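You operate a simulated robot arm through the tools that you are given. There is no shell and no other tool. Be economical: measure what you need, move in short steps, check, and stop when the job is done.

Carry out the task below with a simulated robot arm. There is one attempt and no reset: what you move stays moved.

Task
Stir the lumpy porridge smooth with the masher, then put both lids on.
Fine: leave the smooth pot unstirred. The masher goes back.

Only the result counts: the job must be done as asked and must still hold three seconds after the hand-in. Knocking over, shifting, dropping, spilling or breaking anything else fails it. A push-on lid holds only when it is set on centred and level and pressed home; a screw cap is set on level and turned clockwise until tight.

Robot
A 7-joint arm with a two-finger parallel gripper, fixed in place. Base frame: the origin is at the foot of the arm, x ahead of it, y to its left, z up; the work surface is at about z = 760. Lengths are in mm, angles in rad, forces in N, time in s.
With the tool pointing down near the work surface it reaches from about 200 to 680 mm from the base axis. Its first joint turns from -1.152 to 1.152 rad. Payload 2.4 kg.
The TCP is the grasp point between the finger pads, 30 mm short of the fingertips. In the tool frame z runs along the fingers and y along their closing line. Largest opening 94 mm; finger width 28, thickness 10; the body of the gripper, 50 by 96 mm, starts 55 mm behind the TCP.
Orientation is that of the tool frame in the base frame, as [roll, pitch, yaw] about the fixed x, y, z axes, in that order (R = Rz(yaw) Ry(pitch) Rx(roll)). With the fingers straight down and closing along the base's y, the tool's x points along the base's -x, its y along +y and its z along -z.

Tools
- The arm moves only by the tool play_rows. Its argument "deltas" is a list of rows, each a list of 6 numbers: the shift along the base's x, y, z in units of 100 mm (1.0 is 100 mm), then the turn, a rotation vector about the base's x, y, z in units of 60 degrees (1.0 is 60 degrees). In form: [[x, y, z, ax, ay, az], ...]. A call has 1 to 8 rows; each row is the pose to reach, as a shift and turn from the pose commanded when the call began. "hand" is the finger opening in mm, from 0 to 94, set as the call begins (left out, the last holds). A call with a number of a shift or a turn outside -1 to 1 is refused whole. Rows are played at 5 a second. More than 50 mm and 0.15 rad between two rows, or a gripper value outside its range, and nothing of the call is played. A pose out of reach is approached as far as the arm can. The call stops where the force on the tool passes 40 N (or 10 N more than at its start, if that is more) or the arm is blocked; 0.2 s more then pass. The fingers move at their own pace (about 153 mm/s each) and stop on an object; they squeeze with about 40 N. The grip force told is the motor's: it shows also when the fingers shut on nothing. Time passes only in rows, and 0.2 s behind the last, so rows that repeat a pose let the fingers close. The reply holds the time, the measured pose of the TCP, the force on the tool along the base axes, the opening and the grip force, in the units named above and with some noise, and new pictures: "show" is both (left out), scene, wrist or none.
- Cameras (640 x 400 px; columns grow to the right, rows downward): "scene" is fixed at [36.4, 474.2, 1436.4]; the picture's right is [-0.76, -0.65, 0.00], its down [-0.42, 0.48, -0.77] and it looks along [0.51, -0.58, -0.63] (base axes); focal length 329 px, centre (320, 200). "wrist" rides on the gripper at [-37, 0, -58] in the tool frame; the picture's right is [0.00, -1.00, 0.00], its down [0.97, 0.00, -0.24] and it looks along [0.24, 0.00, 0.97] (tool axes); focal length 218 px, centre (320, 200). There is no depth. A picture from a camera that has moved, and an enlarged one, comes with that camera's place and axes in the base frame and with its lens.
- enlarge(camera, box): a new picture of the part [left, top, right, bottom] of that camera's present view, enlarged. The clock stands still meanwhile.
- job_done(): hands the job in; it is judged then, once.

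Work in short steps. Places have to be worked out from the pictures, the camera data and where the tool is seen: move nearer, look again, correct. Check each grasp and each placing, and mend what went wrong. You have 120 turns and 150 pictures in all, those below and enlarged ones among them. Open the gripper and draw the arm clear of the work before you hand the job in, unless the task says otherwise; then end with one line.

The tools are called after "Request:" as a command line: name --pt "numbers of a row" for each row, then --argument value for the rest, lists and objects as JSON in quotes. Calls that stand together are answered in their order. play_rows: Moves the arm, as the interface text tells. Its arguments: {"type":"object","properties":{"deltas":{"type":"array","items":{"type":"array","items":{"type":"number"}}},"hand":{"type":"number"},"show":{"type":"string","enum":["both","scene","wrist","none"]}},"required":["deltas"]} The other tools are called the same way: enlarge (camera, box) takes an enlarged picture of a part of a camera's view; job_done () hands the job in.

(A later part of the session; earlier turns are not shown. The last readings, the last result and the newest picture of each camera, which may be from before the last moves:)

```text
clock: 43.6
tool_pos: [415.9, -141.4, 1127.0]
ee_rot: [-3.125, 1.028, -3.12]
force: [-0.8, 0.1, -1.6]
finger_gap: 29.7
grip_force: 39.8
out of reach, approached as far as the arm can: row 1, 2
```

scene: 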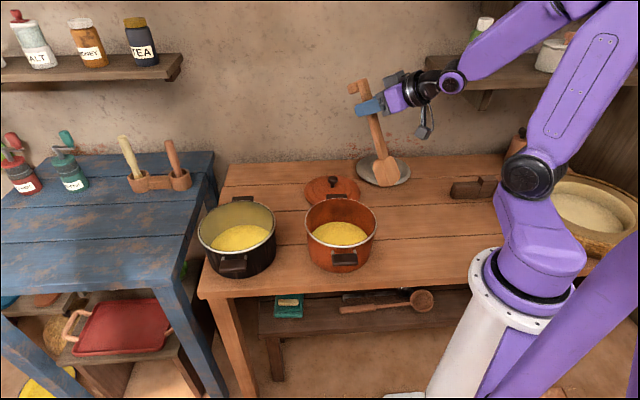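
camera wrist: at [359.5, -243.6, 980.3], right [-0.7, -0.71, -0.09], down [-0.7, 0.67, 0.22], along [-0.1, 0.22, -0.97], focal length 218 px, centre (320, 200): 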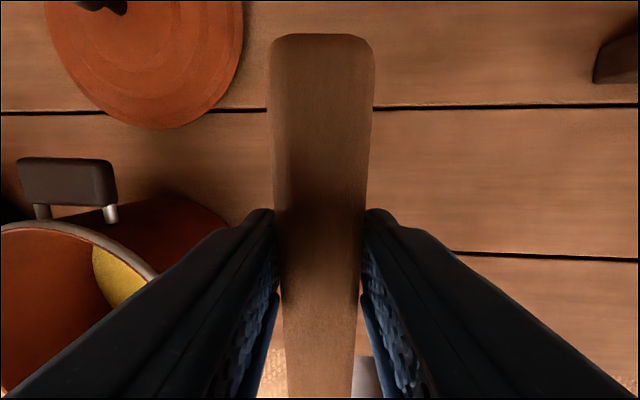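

Recovered the clean orientation. Now I untilt here in steps (first half) and check.

Request:
play_rows --pt "0 0 0 0 0.13 0" --pt "0 0 0 0 0.26 0" --pt "0 0 0 0 0.39 0" --pt "0 0 0 0 0.5 0" --show "scene"

```text
clock: 44.6
tool_pos: [444.4, -53.4, 1151.8]
ee_rot: [2.735, 0.595, 2.945]
force: [0.0, -0.4, -3.5]
finger_gap: 29.9
grip_force: 40.1
out of reach, approached as far as the arm can: row 2, 3
```

scene: 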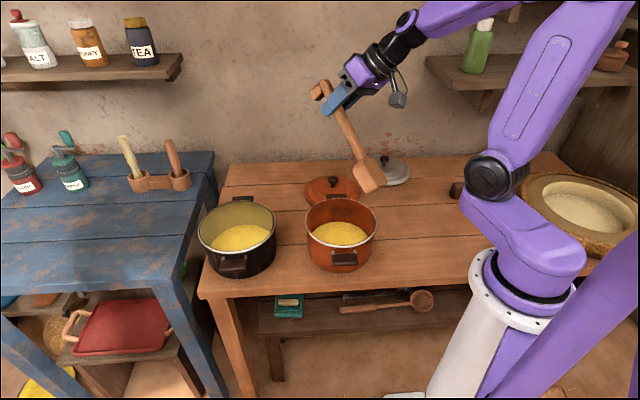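

The arm is still in transit after crossing; I let it settle.

Request:
play_rows --pt "0 0 0 0 0 0" --pt "0 0 0 0 0 0" --pt "0 0 0 0 0 0" --show "scene"

```text
clock: 45.4
tool_pos: [416.9, -141.7, 1127.4]
ee_rot: [-3.137, 0.505, -3.128]
force: [0.0, 0.2, -1.7]
finger_gap: 29.9
grip_force: 39.4
```

scene: 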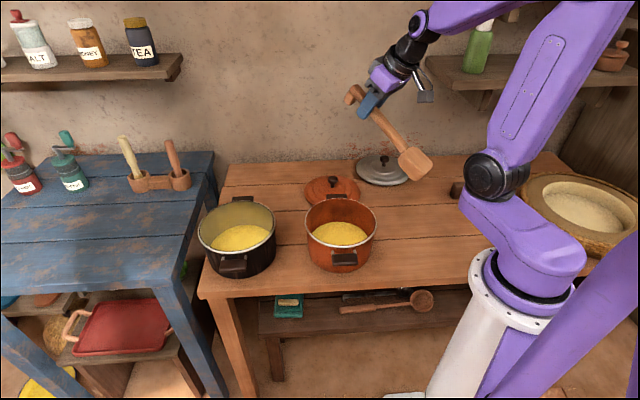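

Now at tilt 0.505 with a clean orientation. I continue untilting fully.

Request:
play_rows --pt "0 0 0 0 0.12 0" --pt "0 0 0 0 0.24 0" --pt "0 0 0 0 0.36 0" --pt "0 0 0 0 0.482 0" --pt "0 0 0 0 0.482 0" --pt "0 0 0 0 0.482 0" --show "scene"

```text
clock: 46.8
tool_pos: [414.6, -146.3, 1124.5]
ee_rot: [-3.133, 0.337, -3.127]
force: [0.2, -0.8, -0.7]
finger_gap: 29.9
grip_force: 40.4
out of reach, approached as far as the arm can: row 2, 3, 4, 5, 6
```

scene: 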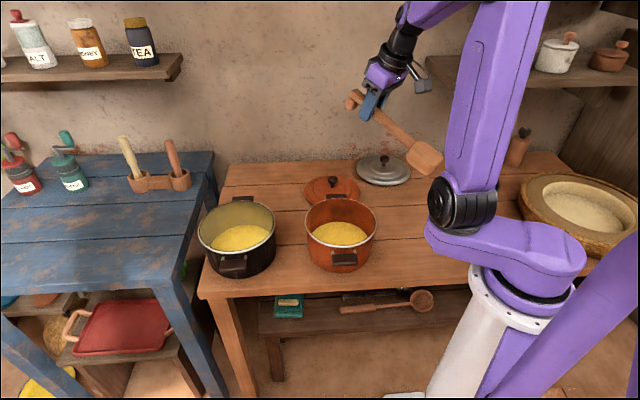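

Stuck at 0.34 tilt; I try lowering and pulling in a bit while untilting.

Request:
play_rows --pt "-0.1 0 -0.2 0 0 0" --pt "-0.2 0 -0.4 0 0 0" --pt "-0.3 0 -0.6 0 0.08 0" --pt "-0.4 0 -0.6 0 0.16 0" --pt "-0.5 0 -0.6 0 0.24 0" --pt "-0.6 0 -0.6 0 0.32 0" --pt "-0.6 0 -0.6 0 0.32 0" --show "scene"

```text
clock: 48.4
tool_pos: [372.1, -151.8, 1062.3]
ee_rot: [-3.137, 0.256, -3.128]
force: [0.4, -0.1, -1.8]
finger_gap: 29.8
grip_force: 39.9
out of reach, approached as far as the arm can: row 3, 4, 5, 6, 7
```

scene: 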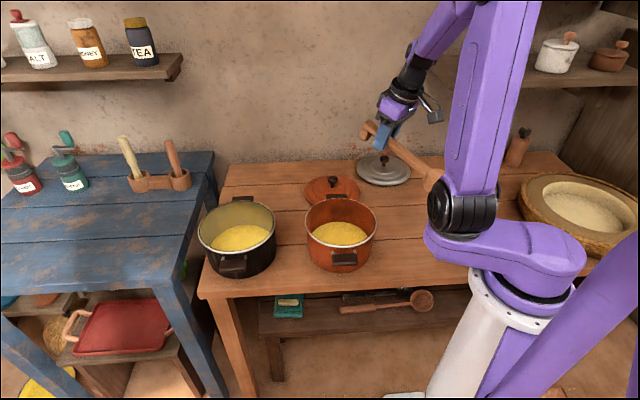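

I try relaxing the wrist by yawing the other way (+45°), which was a comfortable orientation earlier, while finishing the untilt.

Request:
play_rows --pt "0 0.05 0.05 0 0 0.13" --pt "0 0.1 0.1 0 0 0.26" --pt "0 0.15 0.15 0 0 0.39" --pt "0 0.2 0.2 0 0 0.52" --pt "0 0.25 0.25 0 0 0.65" --pt "0 0.3 0.3 0 0 0.75" --pt "0 0.3 0.3 0 0 0.75" --show "scene"

```text
clock: 50.0
tool_pos: [372.2, -120.9, 1090.9]
ee_rot: [-3.136, 0.258, -2.342]
force: [-0.3, -0.7, -0.9]
finger_gap: 29.9
grip_force: 40.0
```

scene: 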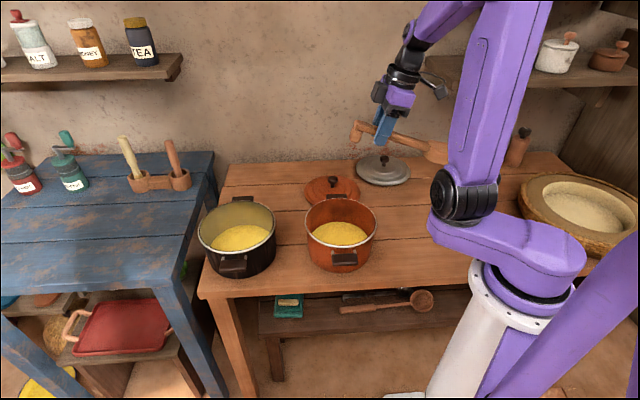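

All reached. Now the remaining untilt (0.258 rad) about the rotated axis.

Request:
play_rows --pt "0 0 0 -0.06 0.06 0" --pt "0 0 0 -0.12 0.12 0" --pt "0 0 0 -0.174 0.174 0" --pt "0 0 0 -0.174 0.174 0" --show "scene"

```text
clock: 51.0
tool_pos: [371.2, -121.1, 1091.7]
ee_rot: [-3.134, 0.256, -2.344]
force: [-0.9, 0.0, -2.5]
finger_gap: 29.6
grip_force: 40.1
out of reach, approached as far as the arm can: row 1, 2, 3, 4
```

scene: 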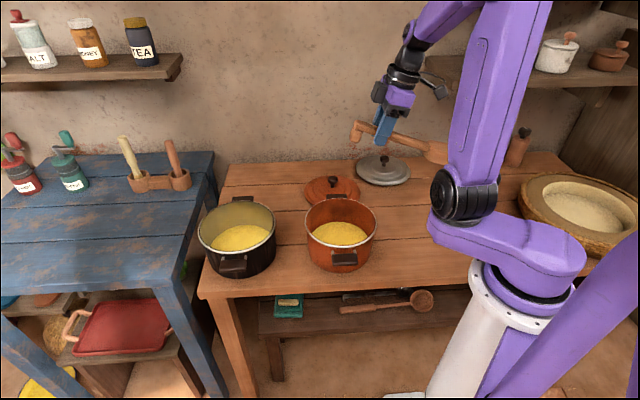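

Still limited at this height; lower down the forearm is steeper, so levelling should work near the table. I yaw back toward the placing orientation while heading down to the masher's spot.

Request:
play_rows --pt "-0.04 -0.14 -0.1 0 0 -0.14" --pt "-0.08 -0.28 -0.2 0 0 -0.28" --pt "-0.12 -0.42 -0.3 0 0 -0.42" --pt "-0.16 -0.56 -0.4 0 0 -0.56" --pt "-0.2 -0.7 -0.5 0 0 -0.7" --pt "-0.24 -0.84 -0.6 0 0 -0.84" --pt "-0.28 -0.95 -0.7 0 0 -0.97" --show "none"

```text
clock: 52.6
tool_pos: [343.2, -215.2, 1021.1]
ee_rot: [-3.135, 0.255, 2.919]
force: [-0.4, 0.3, -1.3]
finger_gap: 29.6
grip_force: 39.9
```

Fully reached. I finish the yaw here, keeping the small lean.

Request:
play_rows --pt "0 0 -0.1 0 0 -0.135" --pt "0 0 -0.2 0 0 -0.27" --pt "0 0 -0.3 0 0 -0.405" --pt "0 0 -0.4 0 0 -0.537" --pt "0 0 -0.4 0 0 -0.537" --show "none"

```text
clock: 53.8
tool_pos: [308.7, -207.5, 958.3]
ee_rot: [-3.139, 0.261, 2.362]
force: [-0.7, 0.0, -1.5]
finger_gap: 30.1
grip_force: 39.5
out of reach, approached as far as the arm can: row 2, 3, 4, 5
```

Request:
play_rows --pt "0 0 -0.05 0.05 0.05 0" --pt "0 0 -0.1 0.1 0.1 0" --pt "0 0 -0.15 0.15 0.15 0" --pt "0 0 -0.2 0.176 0.176 0" --pt "0 0 -0.2 0.176 0.176 0" --show "scene"

```text
clock: 55.0
tool_pos: [296.2, -196.8, 908.7]
ee_rot: [3.102, 0.007, 2.363]
force: [0.6, 0.8, -1.7]
finger_gap: 29.7
grip_force: 40.4
out of reach, approached as far as the arm can: row 1, 2, 3, 4, 5
```

scene: 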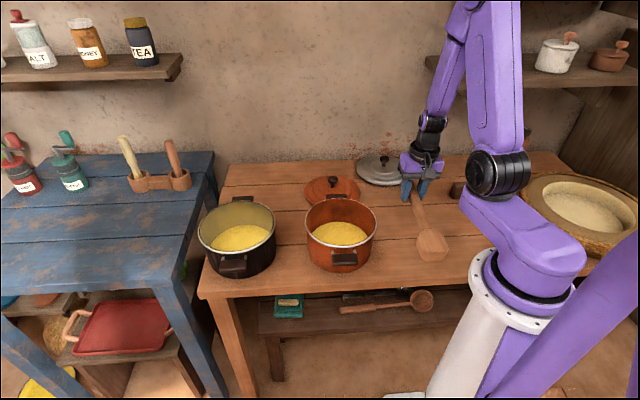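

Almost level now. I go lower and then slide outward to the masher's spot.

Request:
play_rows --pt "0 0 -0.25 0 0 0" --pt "0 0 -0.5 0 0 0" --pt "0.1 -0.05 -0.6 0 0 0" --pt "0.25 -0.1 -0.65 0 0 0" --pt "0.35 -0.15 -0.65 0 0 0" --pt "0.47 -0.2 -0.65 0 0 0" --pt "0.47 -0.2 -0.65 0 0 0" --show "scene"

```text
clock: 56.6
tool_pos: [330.7, -217.0, 843.6]
ee_rot: [-3.112, 0.03, 2.362]
force: [0.0, -0.2, -1.0]
finger_gap: 29.9
grip_force: 39.7
out of reach, approached as far as the arm can: row 1, 4, 5, 6
```

scene: 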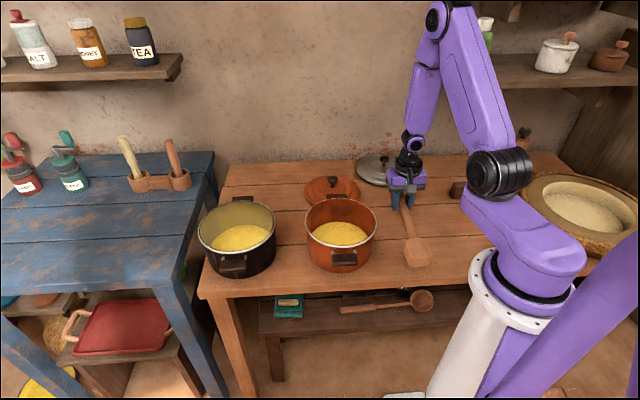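

Now nearly level at low height; final correction of position and tilt.

Request:
play_rows --pt "0.06 0 0 0.02 0 -0.003" --pt "0.125 0.005 0 0.04 0 -0.006" --pt "0.125 0.005 0 0.04 0 -0.006" --show "wrist"

```text
clock: 57.4
tool_pos: [340.3, -222.9, 842.3]
ee_rot: [-3.105, 0.0, 2.357]
force: [0.1, 0.2, -1.3]
finger_gap: 29.8
grip_force: 39.5
out of reach, approached as far as the arm can: row 1, 2, 3
camera wrist: at [367.0, -247.0, 901.5], right [-0.71, -0.71, 0.04], down [-0.68, 0.69, 0.24], along [-0.19, 0.14, -0.97], focal length 218 px, centre (320, 200)
```

wrist: 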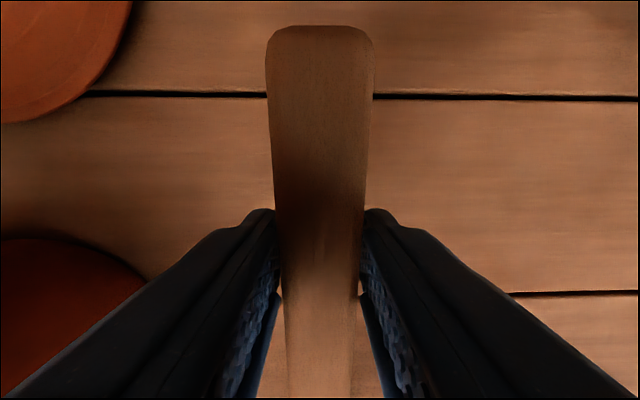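

Close enough (0.04 rad). I lower toward the table, watching force.

Request:
play_rows --pt "0.02 0.06 -0.15 0.025 -0.025 0" --pt "0.02 0.06 -0.3 0.025 -0.025 0" --pt "0.02 0.06 -0.38 0.025 -0.025 0" --pt "0.02 0.06 -0.42 0.025 -0.025 0" --show "both"

```text
clock: 58.6
tool_pos: [344.2, -217.0, 802.8]
ee_rot: [3.141, 0.001, 2.357]
force: [-3.4, 1.3, 9.5]
finger_gap: 30.0
grip_force: 41.0
stopped in row 4: the force on the tool passed its limit (the readings are from after the stop); the commanded pose is now the measured one
camera wrist: at [369.1, -242.5, 860.7], right [-0.71, -0.71, 0.0], down [-0.69, 0.69, 0.24], along [-0.17, 0.17, -0.97], focal length 218 px, centre (320, 200)
```

scene: 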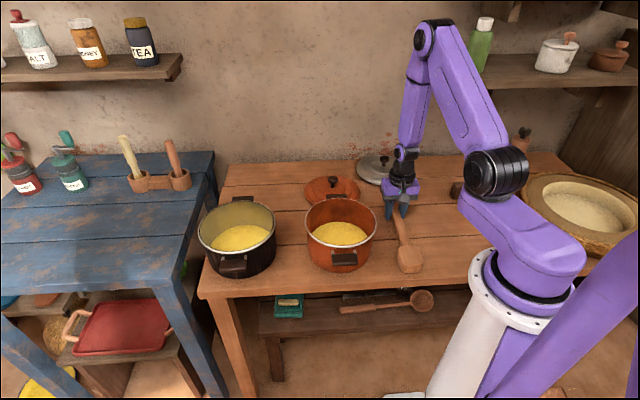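
wrist: 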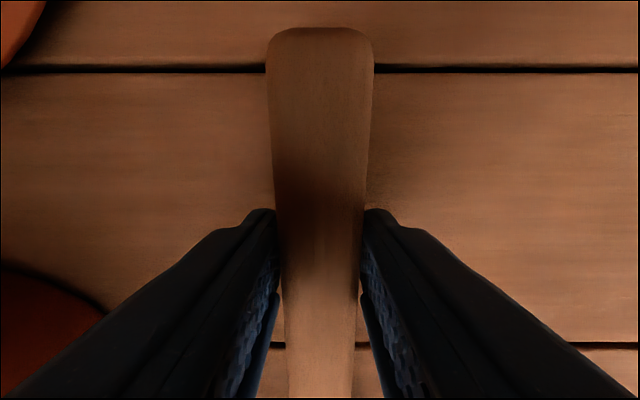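

Masher touches the table at the original place with the hand level. I open and let it settle, then rise.

Request:
play_rows --pt "0 0 0 0 0 0" --pt "0 0 0 0 0 0" --pt "0 0 0 0 0 0" --hand 60 --show "wrist"

Request:
play_rows --pt "0 0 0.2 0 0 0" --pt "0 0 0.6 0 0 0" --pt "0 0 1 0 0 0" --show "both"

```text
clock: 59.4
tool_pos: [343.9, -215.9, 802.5]
ee_rot: [3.141, 0.002, 2.355]
force: [1.2, 0.4, -0.1]
finger_gap: 60.0
grip_force: 0.0
camera wrist: at [369.4, -242.6, 860.4], right [-0.71, -0.71, 0.0], down [-0.69, 0.69, 0.24], along [-0.17, 0.17, -0.97], focal length 218 px, centre (320, 200)
```

wrist: 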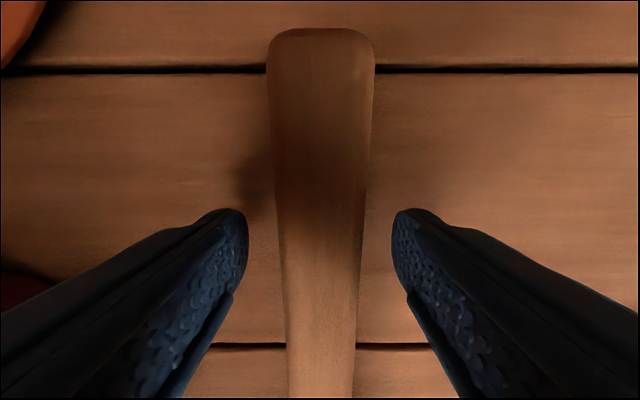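

```text
clock: 60.2
tool_pos: [340.7, -212.8, 903.7]
ee_rot: [-3.141, 0.002, 2.356]
force: [0.2, -0.5, -0.2]
finger_gap: 59.9
grip_force: 0.0
camera wrist: at [365.9, -238.7, 961.3], right [-0.71, -0.71, 0.0], down [-0.69, 0.69, 0.24], along [-0.17, 0.17, -0.97], focal length 218 px, centre (320, 200)
```

scene: 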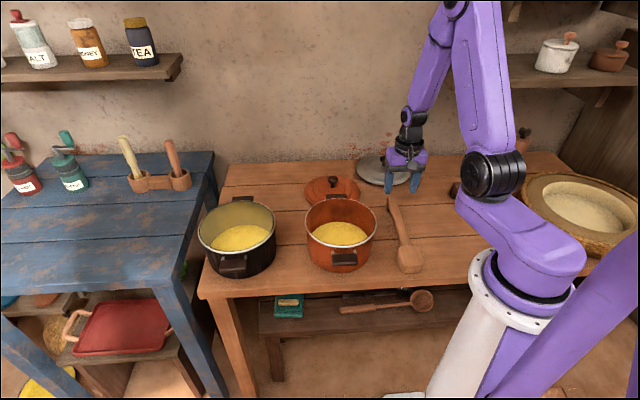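
wrist: 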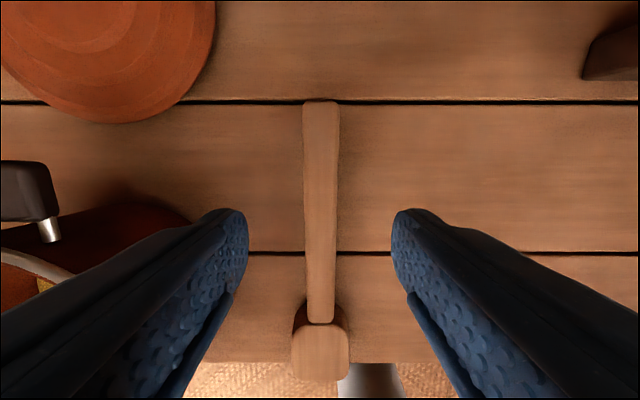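

Masher is back in its place. Next the orange lid (knob ≈ (569,-198), z≈815). I raise, turn to neutral yaw and move over it.

Request:
play_rows --pt "0.1 0 0.2 0 0 0.125" --pt "0.25 0 0.4 0 0 0.25" --pt "0.4 0 0.5 0 0 0.375" --pt "0.6 0 0.5 0 0 0.5" --pt "0.8 0 0.5 0 0 0.625" --pt "1 0 0.5 0 0 0.75" --hand 70 --show "none"

Request:
play_rows --pt "0.3 0.03 0 0 0 0" --pt "0.6 0.1 0 0 0 0" --pt "0.95 0.15 0 0 0 0" --pt "0.95 0.15 0 0 0 0" --show "both"

```text
clock: 61.6
tool_pos: [441.1, -215.2, 951.7]
ee_rot: [3.139, 0.001, -3.141]
force: [-0.1, -0.5, -0.4]
finger_gap: 70.0
grip_force: 0.1
```

```text
clock: 62.6
tool_pos: [539.2, -202.6, 951.7]
ee_rot: [3.14, 0.002, -3.139]
force: [-0.6, 0.0, -0.1]
finger_gap: 69.8
grip_force: 0.1
camera wrist: at [575.3, -202.1, 1010.0], right [0.0, -1.0, 0.0], down [-0.97, 0.0, 0.24], along [-0.24, 0.0, -0.97], focal length 218 px, centre (320, 200)
```

scene: 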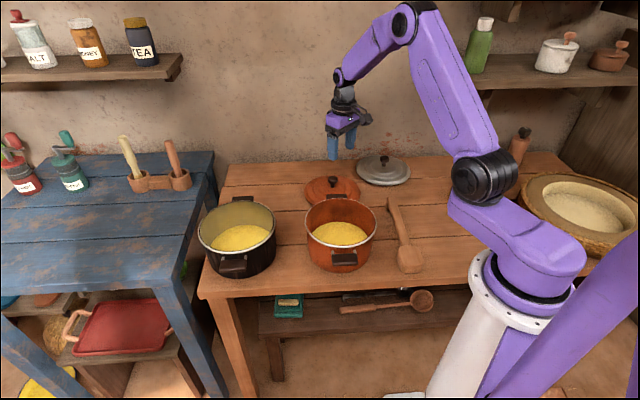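
wrist: 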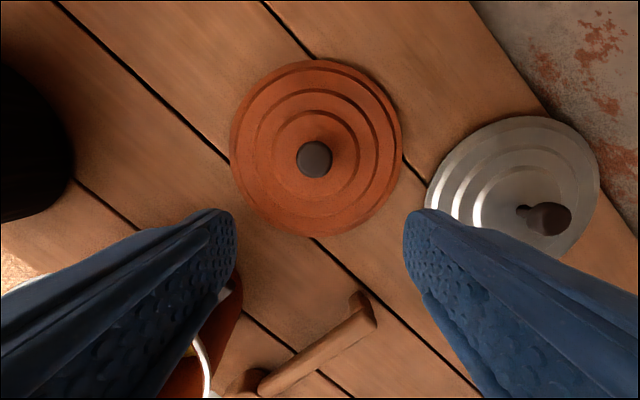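

Lid centre and knob agree at ≈(564,-198). I centre over it and descend to z≈870.

Request:
play_rows --pt "0.25 0.045 0 0 0 0" --pt "0.25 0.045 -0.4 0 0 0" --pt "0.25 0.045 -0.8 0 0 0" --pt "0.25 0.045 -0.8 0 0 0" --hand 60 --show "both"

```text
clock: 63.6
tool_pos: [567.2, -197.9, 874.3]
ee_rot: [-3.141, 0.001, 3.141]
force: [-0.5, -0.6, -0.1]
finger_gap: 60.1
grip_force: 0.1
camera wrist: at [602.9, -197.9, 932.7], right [0.0, -1.0, 0.0], down [-0.97, 0.0, 0.24], along [-0.24, 0.0, -0.97], focal length 218 px, centre (320, 200)
```

scene: 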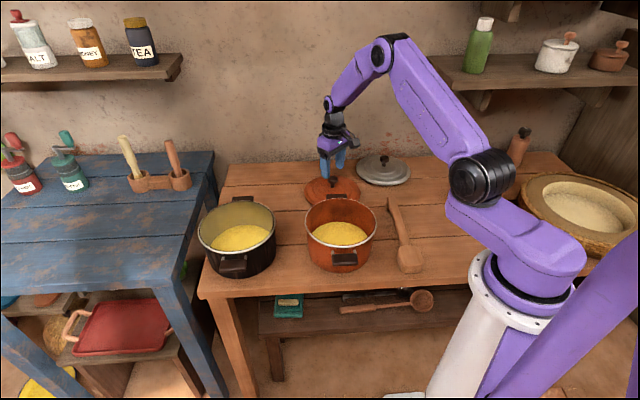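
wrist: 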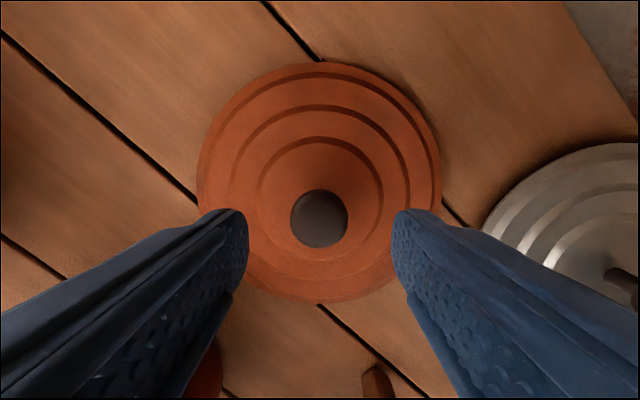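

Knob is centred laterally, x off by ~4 mm. I descend to z≈820.

Request:
play_rows --pt "-0.04 0 -0.2 0 0 0" --pt "-0.04 0 -0.4 0 0 0" --pt "-0.04 0 -0.54 0 0 0" --pt "-0.04 0 -0.54 0 0 0" --show "wrist"

Request:
enlarge --camera "scene" --box '[290, 120, 390, 220]'

```text
clock: 64.6
tool_pos: [561.6, -196.7, 820.6]
ee_rot: [-3.141, 0.004, 3.14]
force: [-0.9, 0.0, 4.6]
finger_gap: 60.2
grip_force: 0.3
camera wrist: at [597.8, -196.1, 878.9], right [0.0, -1.0, 0.0], down [-0.97, 0.0, 0.24], along [-0.24, 0.0, -0.97], focal length 218 px, centre (320, 200)
```

wrist: 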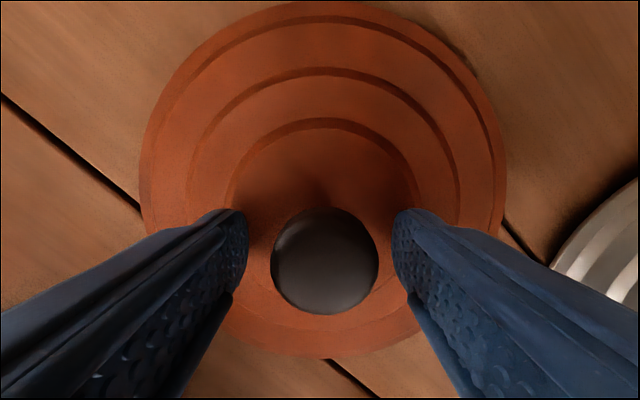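

```text
4.00 times, centred on (340, 170) of scene
camera zoom: at [36.3, 474.3, 1436.4], right [-0.76, -0.65, 0.0], down [-0.42, 0.48, -0.77], along [0.51, -0.58, -0.63], focal length 1317 px, centre (240, 320)
```

zoom: 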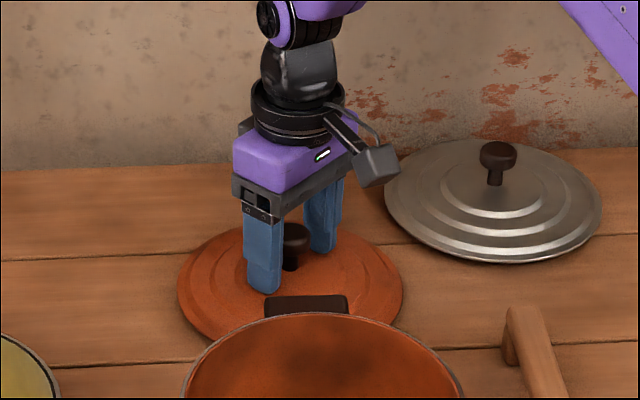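

Fingertips just touch the lid surface, with the knob between the pads. I raise 3 mm and close.

Request:
play_rows --pt "0.03 -0.005 0.035 0 0 0" --show "none"

Request:
play_rows --pt "0 0 0 0 0 0" --pt "0 0 0 0 0 0" --pt "0 0 0 0 0 0" --hand 0 --show "wrist"

```text
clock: 65.0
tool_pos: [564.0, -196.7, 821.2]
ee_rot: [3.141, 0.0, -3.141]
force: [0.7, 0.4, 0.1]
finger_gap: 60.2
grip_force: 0.1
```

```text
clock: 65.8
tool_pos: [564.3, -197.8, 822.2]
ee_rot: [3.139, 0.001, 3.141]
force: [0.1, 0.6, -0.5]
finger_gap: 30.4
grip_force: 40.1
camera wrist: at [599.9, -196.8, 880.6], right [0.0, -1.0, 0.0], down [-0.97, 0.0, 0.24], along [-0.24, 0.0, -0.97], focal length 218 px, centre (320, 200)
```

wrist: 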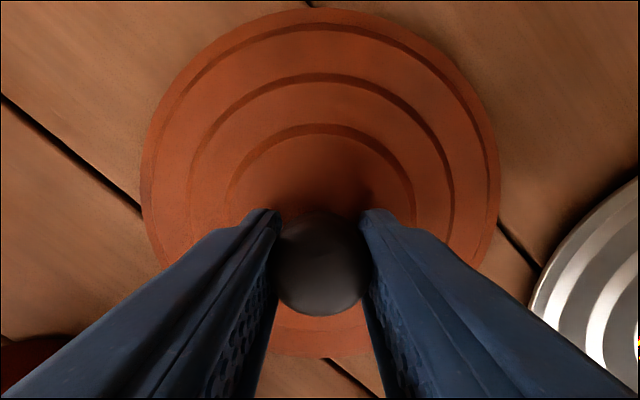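

Lid is gripped (30.4 mm). While it's still on the table I take precise rim views of both pots from the scene camera.

Request:
enlarge --camera "scene" --box '[280, 180, 400, 280]'

Request:
enlarge --camera "scene" --box '[180, 185, 300, 285]'

```text
4.00 times, centred on (340, 230) of scene
camera zoom: at [36.4, 474.2, 1436.4], right [-0.76, -0.65, 0.0], down [-0.42, 0.48, -0.77], along [0.51, -0.58, -0.63], focal length 1317 px, centre (240, 80)
```

zoom: 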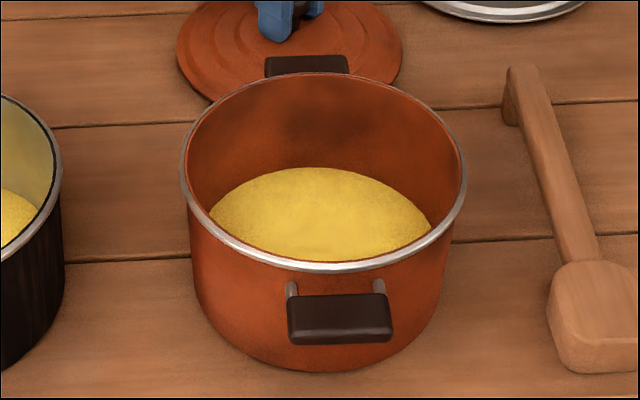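

```text
4.00 times, centred on (240, 235) of scene
camera zoom: at [36.4, 474.2, 1436.4], right [-0.76, -0.65, 0.0], down [-0.42, 0.48, -0.77], along [0.51, -0.58, -0.63], focal length 1317 px, centre (640, 60)
```

zoom: 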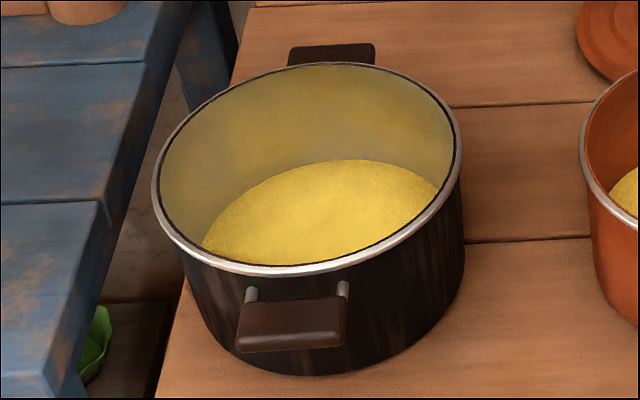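

Before lifting I want a more exact pot centre; the lid is still on the table, so I open, rise and look straight down at the orange pot.

Request:
play_rows --pt "0 0 0 0 0 0" --pt "0 0 0 0 0 0" --pt "0 0 0.4 0 0 0" --pt "0 0 0.8 0 0 0" --pt "-0.2 0.2 1 0 0 0" --pt "-0.5 0.5 1 0 0 0" --pt "-0.8 0.8 1 0 0 0" --hand 60 --show "none"

Request:
play_rows --pt "-0.2 0.3 0.4 0 0 0" --pt "-0.5 0.6 0.8 0 0 0" --pt "-0.75 0.97 1 0 0 0" --pt "-0.75 0.97 1 0 0 0" --show "wrist"

```text
clock: 67.4
tool_pos: [481.2, -115.4, 920.1]
ee_rot: [3.139, -0.001, 3.139]
force: [0.2, 0.4, 0.3]
finger_gap: 60.1
grip_force: 0.1
```

```text
refused: row 1 steps farther than a row can; nothing moved
```

Request:
play_rows --pt "-0.2 0.25 0.3 0 0 0" --pt "-0.4 0.5 0.6 0 0 0" --pt "-0.6 0.75 0.9 0 0 0" --pt "-0.75 0.97 1 0 0 0" --pt "-0.75 0.97 1 0 0 0" --show "wrist"

```text
clock: 68.6
tool_pos: [406.3, -23.9, 1019.9]
ee_rot: [3.14, -0.001, 3.14]
force: [-0.9, -0.2, -0.7]
finger_gap: 60.0
grip_force: 0.0
camera wrist: at [442.6, -22.3, 1079.1], right [0.0, -1.0, 0.0], down [-0.97, 0.0, 0.24], along [-0.24, 0.0, -0.97], focal length 218 px, centre (320, 200)
```

wrist: 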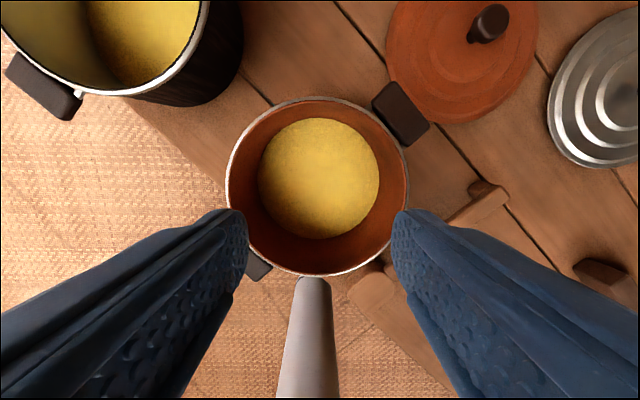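

Orange pot centre ≈ (395,-20), rim z≈870. Now the same look above the black pot.

Request:
play_rows --pt "0.3 0.3 0 0 0 0" --pt "0.6 0.6 0 0 0 0" --pt "0.9 0.9 0 0 0 0" --pt "1 1 0 0 0 0" --show "none"

Request:
play_rows --pt "0.3 0.3 0 0 0 0" --pt "0.6 0.6 0 0 0 0" --pt "0.75 0.92 0 0 0 0" --pt "0.75 0.92 0 0 0 0" --show "wrist"

```text
clock: 69.6
tool_pos: [511.3, 81.9, 1020.5]
ee_rot: [3.139, 0.002, -3.141]
force: [0.0, -0.1, 0.6]
finger_gap: 60.2
grip_force: 0.0
```

```text
clock: 70.6
tool_pos: [584.6, 173.2, 1019.2]
ee_rot: [3.14, 0.003, -3.14]
force: [0.7, 0.4, -0.1]
finger_gap: 60.2
grip_force: 0.1
camera wrist: at [620.8, 174.9, 1078.6], right [0.0, -1.0, 0.0], down [-0.97, 0.0, 0.24], along [-0.24, 0.0, -0.97], focal length 218 px, centre (320, 200)
```

wrist: 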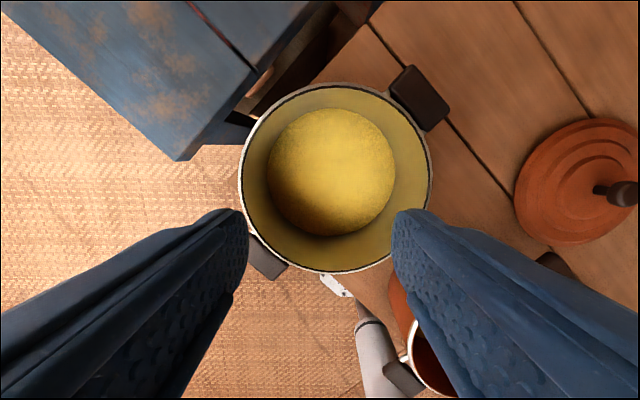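

Black pot centre ≈ (581,161), rim z≈870. Back to the orange lid.

Request:
play_rows --pt "0 -0.45 0 0 0 0" --pt "0 -0.9 0 0 0 0" --pt "0 -1 0 0 0 0" --show "none"

Request:
play_rows --pt "0 -0.45 0 0 0 0" --pt "0 -0.9 0 0 0 0" --pt "0 -1 0 0 0 0" --show "none"

Request:
play_rows --pt "0 -0.45 0 0 0 0" --pt "0 -0.9 0 0 0 0" --pt "0 -1 -0.1 0 0 0" --show "none"

Request:
play_rows --pt "-0.1 -0.3 -0.25 0 0 0" --pt "-0.2 -0.6 -0.5 0 0 0" --pt "-0.2 -0.7 -0.9 0 0 0" --pt "-0.2 -0.7 -1 0 0 0" --show "none"

```text
clock: 71.4
tool_pos: [584.0, 73.0, 1019.4]
ee_rot: [3.139, 0.003, -3.141]
force: [-0.1, -0.3, -0.1]
finger_gap: 60.1
grip_force: 0.1
```

```text
clock: 72.2
tool_pos: [584.5, -29.0, 1020.0]
ee_rot: [3.14, 0.002, 3.14]
force: [0.1, -0.6, 0.2]
finger_gap: 59.8
grip_force: 0.0
```

```text
clock: 73.0
tool_pos: [581.3, -128.4, 1013.2]
ee_rot: [3.14, 0.001, 3.141]
force: [-0.2, 0.4, -0.4]
finger_gap: 60.1
grip_force: 0.0
```

```text
clock: 74.0
tool_pos: [561.6, -201.1, 913.5]
ee_rot: [3.141, 0.001, 3.138]
force: [1.2, -0.2, 0.4]
finger_gap: 59.8
grip_force: 0.0
```

By summed commands I'm exactly 90 mm above the earlier grasp pose; I descend and grip.

Request:
play_rows --pt "0 0.01 -0.4 0 0 0" --pt "0 0.01 -0.75 0 0 0" --pt "0 0.01 -0.9 0 0 0" --show "wrist"

Request:
play_rows --pt "0 0 0 0 0 0" --pt "0 0 0 0 0 0" --pt "0 0 0 0 0 0" --hand 0 --show "none"

Request:
play_rows --pt "0 0 0.2 0 0 0" --pt "0 0 0.6 0 0 0" --pt "0 0 1 0 0 0" --show "both"

```text
clock: 74.8
tool_pos: [562.9, -195.9, 821.8]
ee_rot: [-3.141, 0.001, -3.142]
force: [0.2, 0.1, 0.3]
finger_gap: 60.0
grip_force: 0.0
camera wrist: at [600.0, -196.7, 880.1], right [0.0, -1.0, 0.0], down [-0.97, 0.0, 0.24], along [-0.24, 0.0, -0.97], focal length 218 px, centre (320, 200)
```

wrist: 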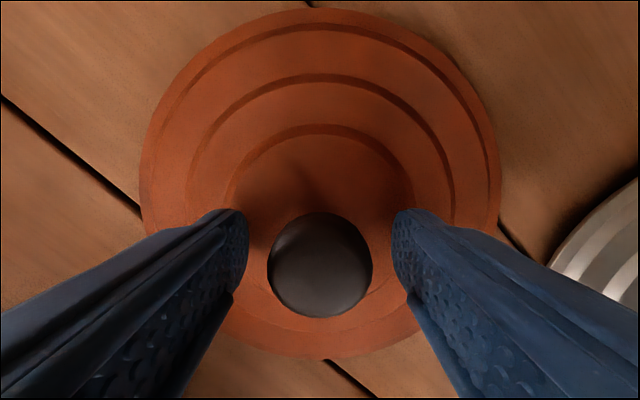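

```text
clock: 75.6
tool_pos: [563.1, -197.1, 821.6]
ee_rot: [3.141, 0.003, -3.141]
force: [0.1, 0.0, -0.3]
finger_gap: 30.9
grip_force: 40.1
```

```text
clock: 76.4
tool_pos: [565.5, -197.4, 919.8]
ee_rot: [3.14, 0.002, 3.141]
force: [0.7, 0.4, -2.1]
finger_gap: 30.7
grip_force: 39.7
camera wrist: at [601.9, -197.5, 978.8], right [0.0, -1.0, 0.0], down [-0.97, 0.0, 0.24], along [-0.24, 0.0, -0.97], focal length 218 px, centre (320, 200)
```

scene: 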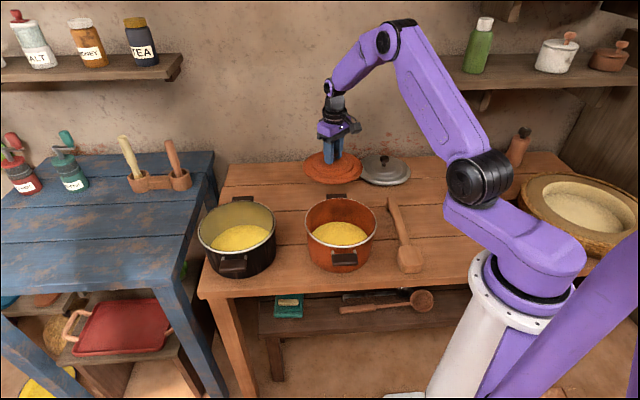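
wrist: 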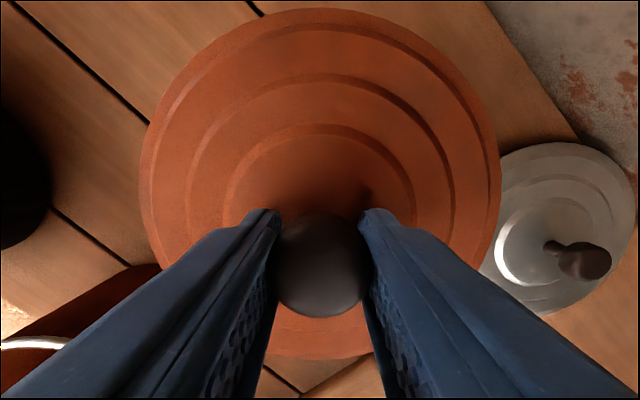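

Lid lifted level. I carry it up and over to the orange pot (TCP target ≈ (396.5,-20)).

Request:
play_rows --pt "0 0 0.4 0 0 0" --pt "-0.2 0.2 0.5 0 0 0" --pt "-0.5 0.5 0.5 0 0 0" --pt "-0.8 0.8 0.5 0 0 0" --show "none"

Request:
play_rows --pt "-0.3 0.3 0 0 0 0" --pt "-0.6 0.6 0 0 0 0" --pt "-0.875 0.9 0 0 0 0" --pt "-0.875 0.975 0 0 0 0" --pt "-0.875 0.975 0 0 0 0" --show "both"

```text
clock: 77.4
tool_pos: [484.2, -115.6, 969.1]
ee_rot: [3.142, 0.001, 3.141]
force: [0.0, 0.3, -1.8]
finger_gap: 30.5
grip_force: 40.3
```

```text
clock: 78.6
tool_pos: [396.2, -17.0, 972.1]
ee_rot: [3.141, 0.002, -3.14]
force: [-1.0, -0.3, -2.7]
finger_gap: 30.5
grip_force: 39.7
camera wrist: at [432.2, -17.8, 1029.9], right [0.0, -1.0, 0.0], down [-0.97, 0.0, 0.24], along [-0.24, 0.0, -0.97], focal length 218 px, centre (320, 200)
```

scene: 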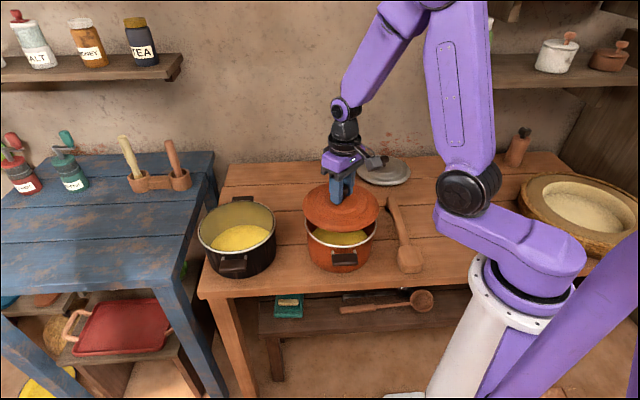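
wrist: 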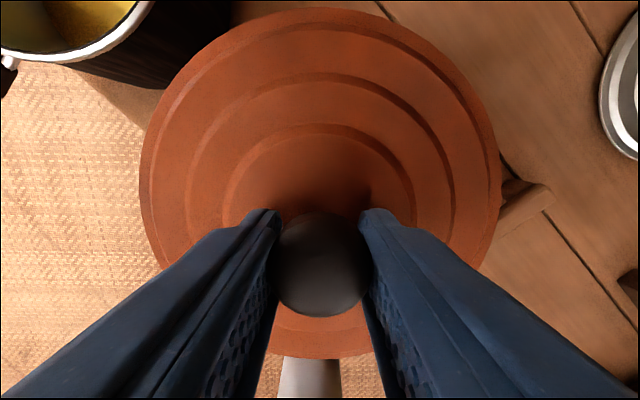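

Over the pot. Lower to 10 mm above the rim and check alignment with a close scene view.

Request:
play_rows --pt "0 -0.02 -0.15 0 0 0" --pt "0 -0.02 -0.28 0 0 0" --pt "0 -0.02 -0.28 0 0 0" --show "none"

Request:
enlarge --camera "scene" --box '[290, 180, 390, 280]'

```text
clock: 79.4
tool_pos: [395.8, -20.5, 943.4]
ee_rot: [3.14, 0.0, -3.141]
force: [0.8, -0.4, -2.3]
finger_gap: 30.6
grip_force: 39.8
```

```text
4.00 times, centred on (340, 230) of scene
camera zoom: at [36.4, 474.2, 1436.4], right [-0.76, -0.65, 0.0], down [-0.42, 0.48, -0.77], along [0.51, -0.58, -0.63], focal length 1317 px, centre (240, 80)
```

zoom: 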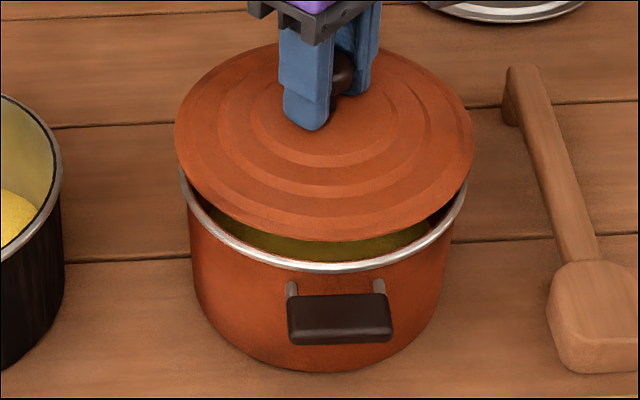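

Lateral alignment is exact. I lower until contact.

Request:
play_rows --pt "0 0 -0.05 0 0 0" --pt "0 0 -0.1 0 0 0" --pt "0 0 -0.15 0 0 0" --pt "0 0 -0.18 0 0 0" --show "none"

Request:
enlarge --camera "scene" --box '[290, 180, 390, 280]'

```text
clock: 80.4
tool_pos: [397.4, -21.6, 928.2]
ee_rot: [-3.14, 0.008, -3.141]
force: [-7.1, 0.3, 16.8]
finger_gap: 31.1
grip_force: 39.7
stopped in row 4: the force on the tool passed its limit (the readings are from after the stop); the commanded pose is now the measured one
```

```text
4.00 times, centred on (340, 230) of scene
camera zoom: at [36.0, 474.3, 1436.4], right [-0.76, -0.65, 0.0], down [-0.42, 0.48, -0.77], along [0.51, -0.58, -0.63], focal length 1317 px, centre (240, 80)
```

zoom: 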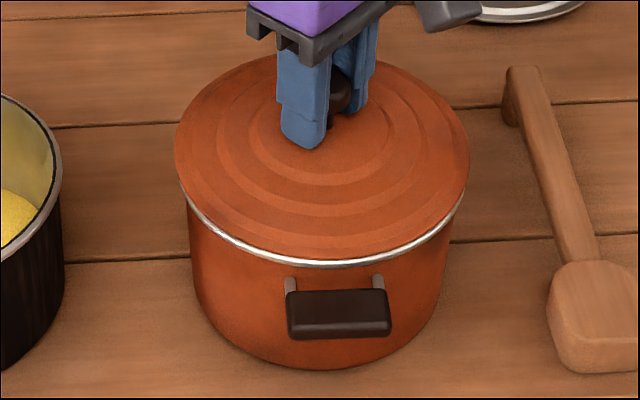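

Contact with a sideways force of -7 N in x: the lid is slightly too far +x. I raise 4 mm, shift 4 mm back and retry.

Request:
play_rows --pt "0 0 0.05 0 0 0" --pt "-0.04 0.01 0.05 0 0 0" --pt "-0.04 0.01 0.02 0 0 0" --pt "-0.04 0.01 0.0 0 0 0" --show "none"

Request:
enlarge --camera "scene" --box '[290, 180, 390, 280]'

```text
clock: 81.4
tool_pos: [395.2, -20.2, 928.3]
ee_rot: [3.141, 0.011, 3.141]
force: [-5.7, 1.6, 21.3]
finger_gap: 30.8
grip_force: 39.8
```

```text
4.00 times, centred on (340, 230) of scene
camera zoom: at [35.9, 474.3, 1436.3], right [-0.76, -0.65, 0.0], down [-0.42, 0.48, -0.77], along [0.51, -0.58, -0.63], focal length 1317 px, centre (240, 80)
```

zoom: 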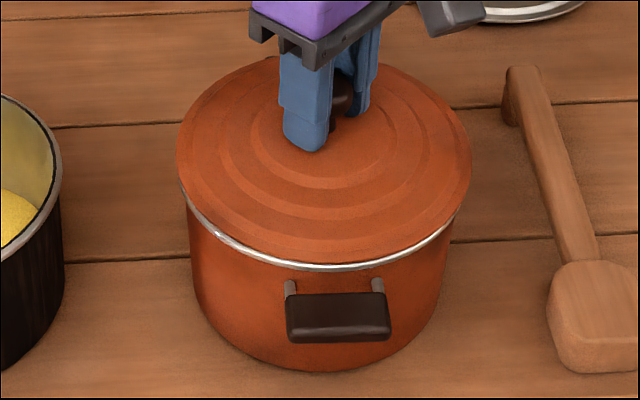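

The lid sits nearly in, centred. I press down gently.

Request:
play_rows --pt "0 0 -0.03 0 0 0" --pt "0 0 -0.05 0 0 0" --pt "0 0 -0.07 0 0 0" --pt "0 0 -0.09 0 0 0" --show "none"

Request:
enlarge --camera "scene" --box '[290, 180, 390, 280]'

```text
clock: 81.8
tool_pos: [396.0, -21.1, 927.6]
ee_rot: [-3.141, 0.015, 3.141]
force: [-4.3, 1.7, 13.3]
finger_gap: 30.5
grip_force: 40.3
stopped in row 1: the force on the tool passed its limit (the readings are from after the stop); the commanded pose is now the measured one
```

```text
4.00 times, centred on (340, 230) of scene
camera zoom: at [36.1, 474.3, 1436.4], right [-0.76, -0.65, 0.0], down [-0.42, 0.48, -0.77], along [0.51, -0.58, -0.63], focal length 1317 px, centre (240, 80)
```

zoom: 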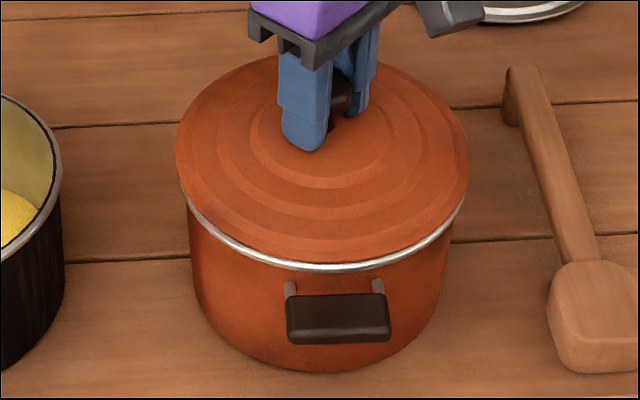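

Forces say the lid catches on the far (+x) side. I lift 7 mm, level the hand, shift 4 mm toward -x and 2 mm +y, and lower again.

Request:
play_rows --pt "0 0 0.07 0 0.007 0" --pt "-0.04 0.02 0.07 0 0.014 0" --pt "-0.04 0.02 0.07 0 0.014 0" --show "none"

Request:
play_rows --pt "0 0 -0.02 0 0 0" --pt "0 0 -0.04 0 0 0" --pt "0 0 -0.06 0 0 0" --pt "0 0 -0.08 0 0 0" --show "none"

Request:
enlarge --camera "scene" --box '[290, 180, 390, 280]'

```text
clock: 82.6
tool_pos: [390.4, -18.7, 933.9]
ee_rot: [3.14, -0.004, 3.14]
force: [0.2, -0.4, -1.5]
finger_gap: 30.7
grip_force: 40.0
```

```text
clock: 83.6
tool_pos: [393.2, -19.4, 927.4]
ee_rot: [3.141, 0.0, -3.139]
force: [2.7, 3.8, 16.1]
finger_gap: 30.8
grip_force: 40.2
stopped in row 4: the force on the tool passed its limit (the readings are from after the stop); the commanded pose is now the measured one
```

```text
4.00 times, centred on (340, 230) of scene
camera zoom: at [36.3, 474.4, 1436.3], right [-0.76, -0.65, 0.0], down [-0.42, 0.48, -0.77], along [0.51, -0.58, -0.63], focal length 1317 px, centre (240, 80)
```

zoom: 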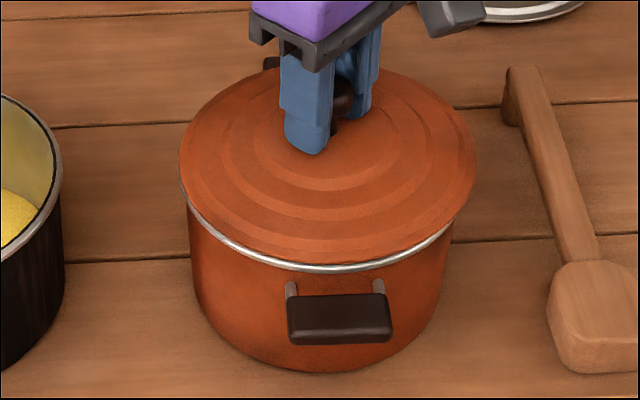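

Slightly past now (+2.7, +3.8 N); optimum is ~2 mm back in +x and ~2–3 mm in +y. Lift, adjust, retry.

Request:
play_rows --pt "0 0 0.06 0 0 0" --pt "0.02 0.025 0.06 0 0 0" --pt "0.02 0.025 0.06 0 0 0" --pt "0.02 0.025 0.03 0 0 0" --pt "0.02 0.025 0.01 0 0 0" --pt "0.02 0.025 -0.01 0 0 0" --pt "0.02 0.025 -0.03 0 0 0" --show "none"

Request:
enlarge --camera "scene" --box '[290, 180, 390, 280]'

```text
clock: 85.1
tool_pos: [397.4, -17.4, 928.1]
ee_rot: [-3.141, 0.003, 3.14]
force: [-1.1, -1.5, 13.2]
finger_gap: 30.9
grip_force: 39.9
stopped in row 7: the force on the tool passed its limit (the readings are from after the stop); the commanded pose is now the measured one
```

```text
4.00 times, centred on (340, 230) of scene
camera zoom: at [36.2, 474.2, 1436.4], right [-0.76, -0.65, 0.0], down [-0.42, 0.48, -0.77], along [0.51, -0.58, -0.63], focal length 1317 px, centre (240, 80)
```

zoom: 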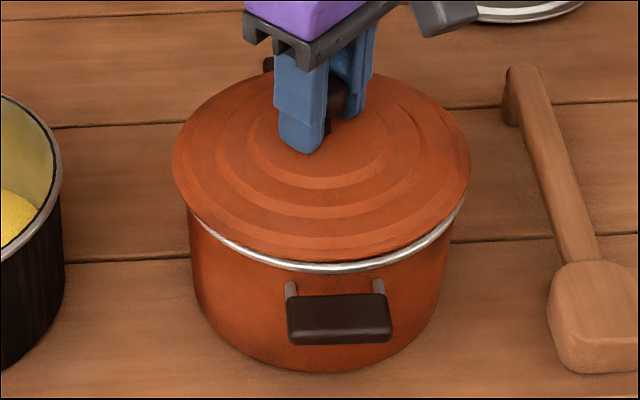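

Contact at the same height, forces nearly balanced; centre ≈ (396,-18.5). I lift, adjust by 1.5 mm and press again.

Request:
play_rows --pt "0 0 0.05 0 0 0" --pt "-0.015 -0.01 0.05 0 -0.002 0" --pt "-0.015 -0.01 0.05 0 -0.002 0" --pt "-0.015 -0.01 0.02 0 -0.002 0" --pt "-0.015 -0.01 0 0 -0.002 0" --pt "-0.015 -0.01 -0.02 0 -0.002 0" --pt "-0.015 -0.01 -0.04 0 -0.002 0" --pt "-0.015 -0.01 -0.06 0 -0.002 0" --show "wrist"

Request:
enlarge --camera "scene" --box '[290, 180, 390, 280]'

```text
clock: 86.5
tool_pos: [394.4, -19.8, 928.3]
ee_rot: [-3.141, 0.004, 3.14]
force: [-1.8, 0.5, 12.0]
finger_gap: 30.9
grip_force: 40.2
stopped in row 6: the force on the tool passed its limit (the readings are from after the stop); the commanded pose is now the measured one
camera wrist: at [430.7, -19.4, 986.2], right [0.0, -1.0, 0.0], down [-0.97, 0.0, 0.24], along [-0.24, 0.0, -0.97], focal length 218 px, centre (320, 200)
```

wrist: 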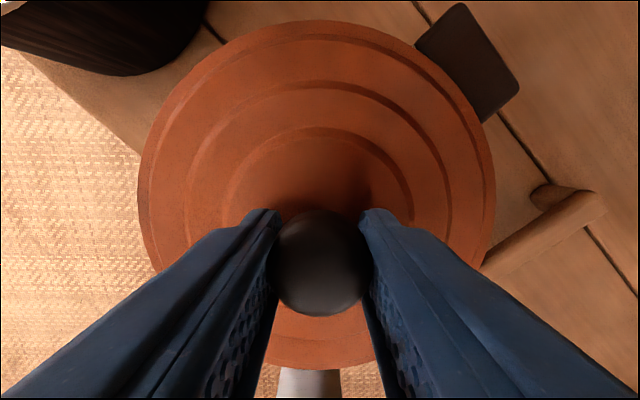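

```text
4.00 times, centred on (340, 230) of scene
camera zoom: at [36.2, 474.2, 1436.4], right [-0.76, -0.65, 0.0], down [-0.42, 0.48, -0.77], along [0.51, -0.58, -0.63], focal length 1317 px, centre (240, 80)
```

zoom: 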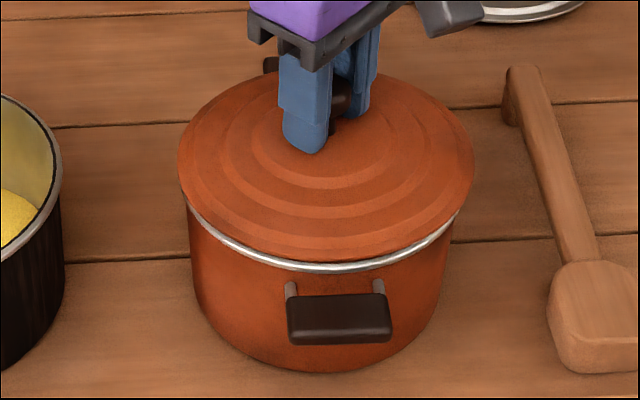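

The wrist view shows the lid has pivoted in the grip (+x edge lower by ~1 cm), so it isn't level. I release it to settle on the rim, rise, and look.

Request:
play_rows --pt "0 0 0 0 0 0" --pt "0 0 0 0 0 0" --pt "0 0 0 0 0 0" --hand 55 --show "wrist"

Request:
enlarge --camera "scene" --box '[290, 180, 390, 280]'

```text
clock: 87.3
tool_pos: [396.2, -18.6, 928.1]
ee_rot: [-3.142, 0.009, 3.139]
force: [4.4, -12.7, 28.2]
finger_gap: 48.1
grip_force: 0.1
camera wrist: at [431.7, -20.0, 986.7], right [0.0, -1.0, 0.0], down [-0.97, 0.0, 0.23], along [-0.23, 0.0, -0.97], focal length 218 px, centre (320, 200)
```

wrist: 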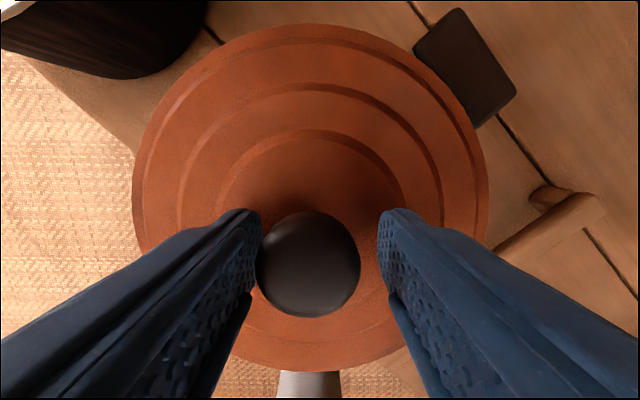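

```text
4.00 times, centred on (340, 230) of scene
camera zoom: at [36.1, 473.9, 1436.5], right [-0.76, -0.65, 0.0], down [-0.42, 0.48, -0.77], along [0.51, -0.58, -0.63], focal length 1317 px, centre (240, 80)
```

zoom: 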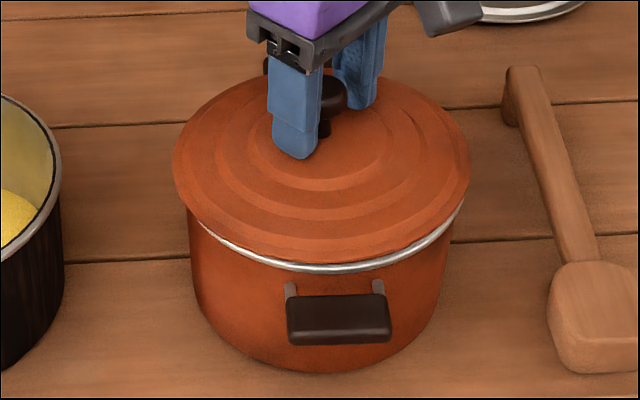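

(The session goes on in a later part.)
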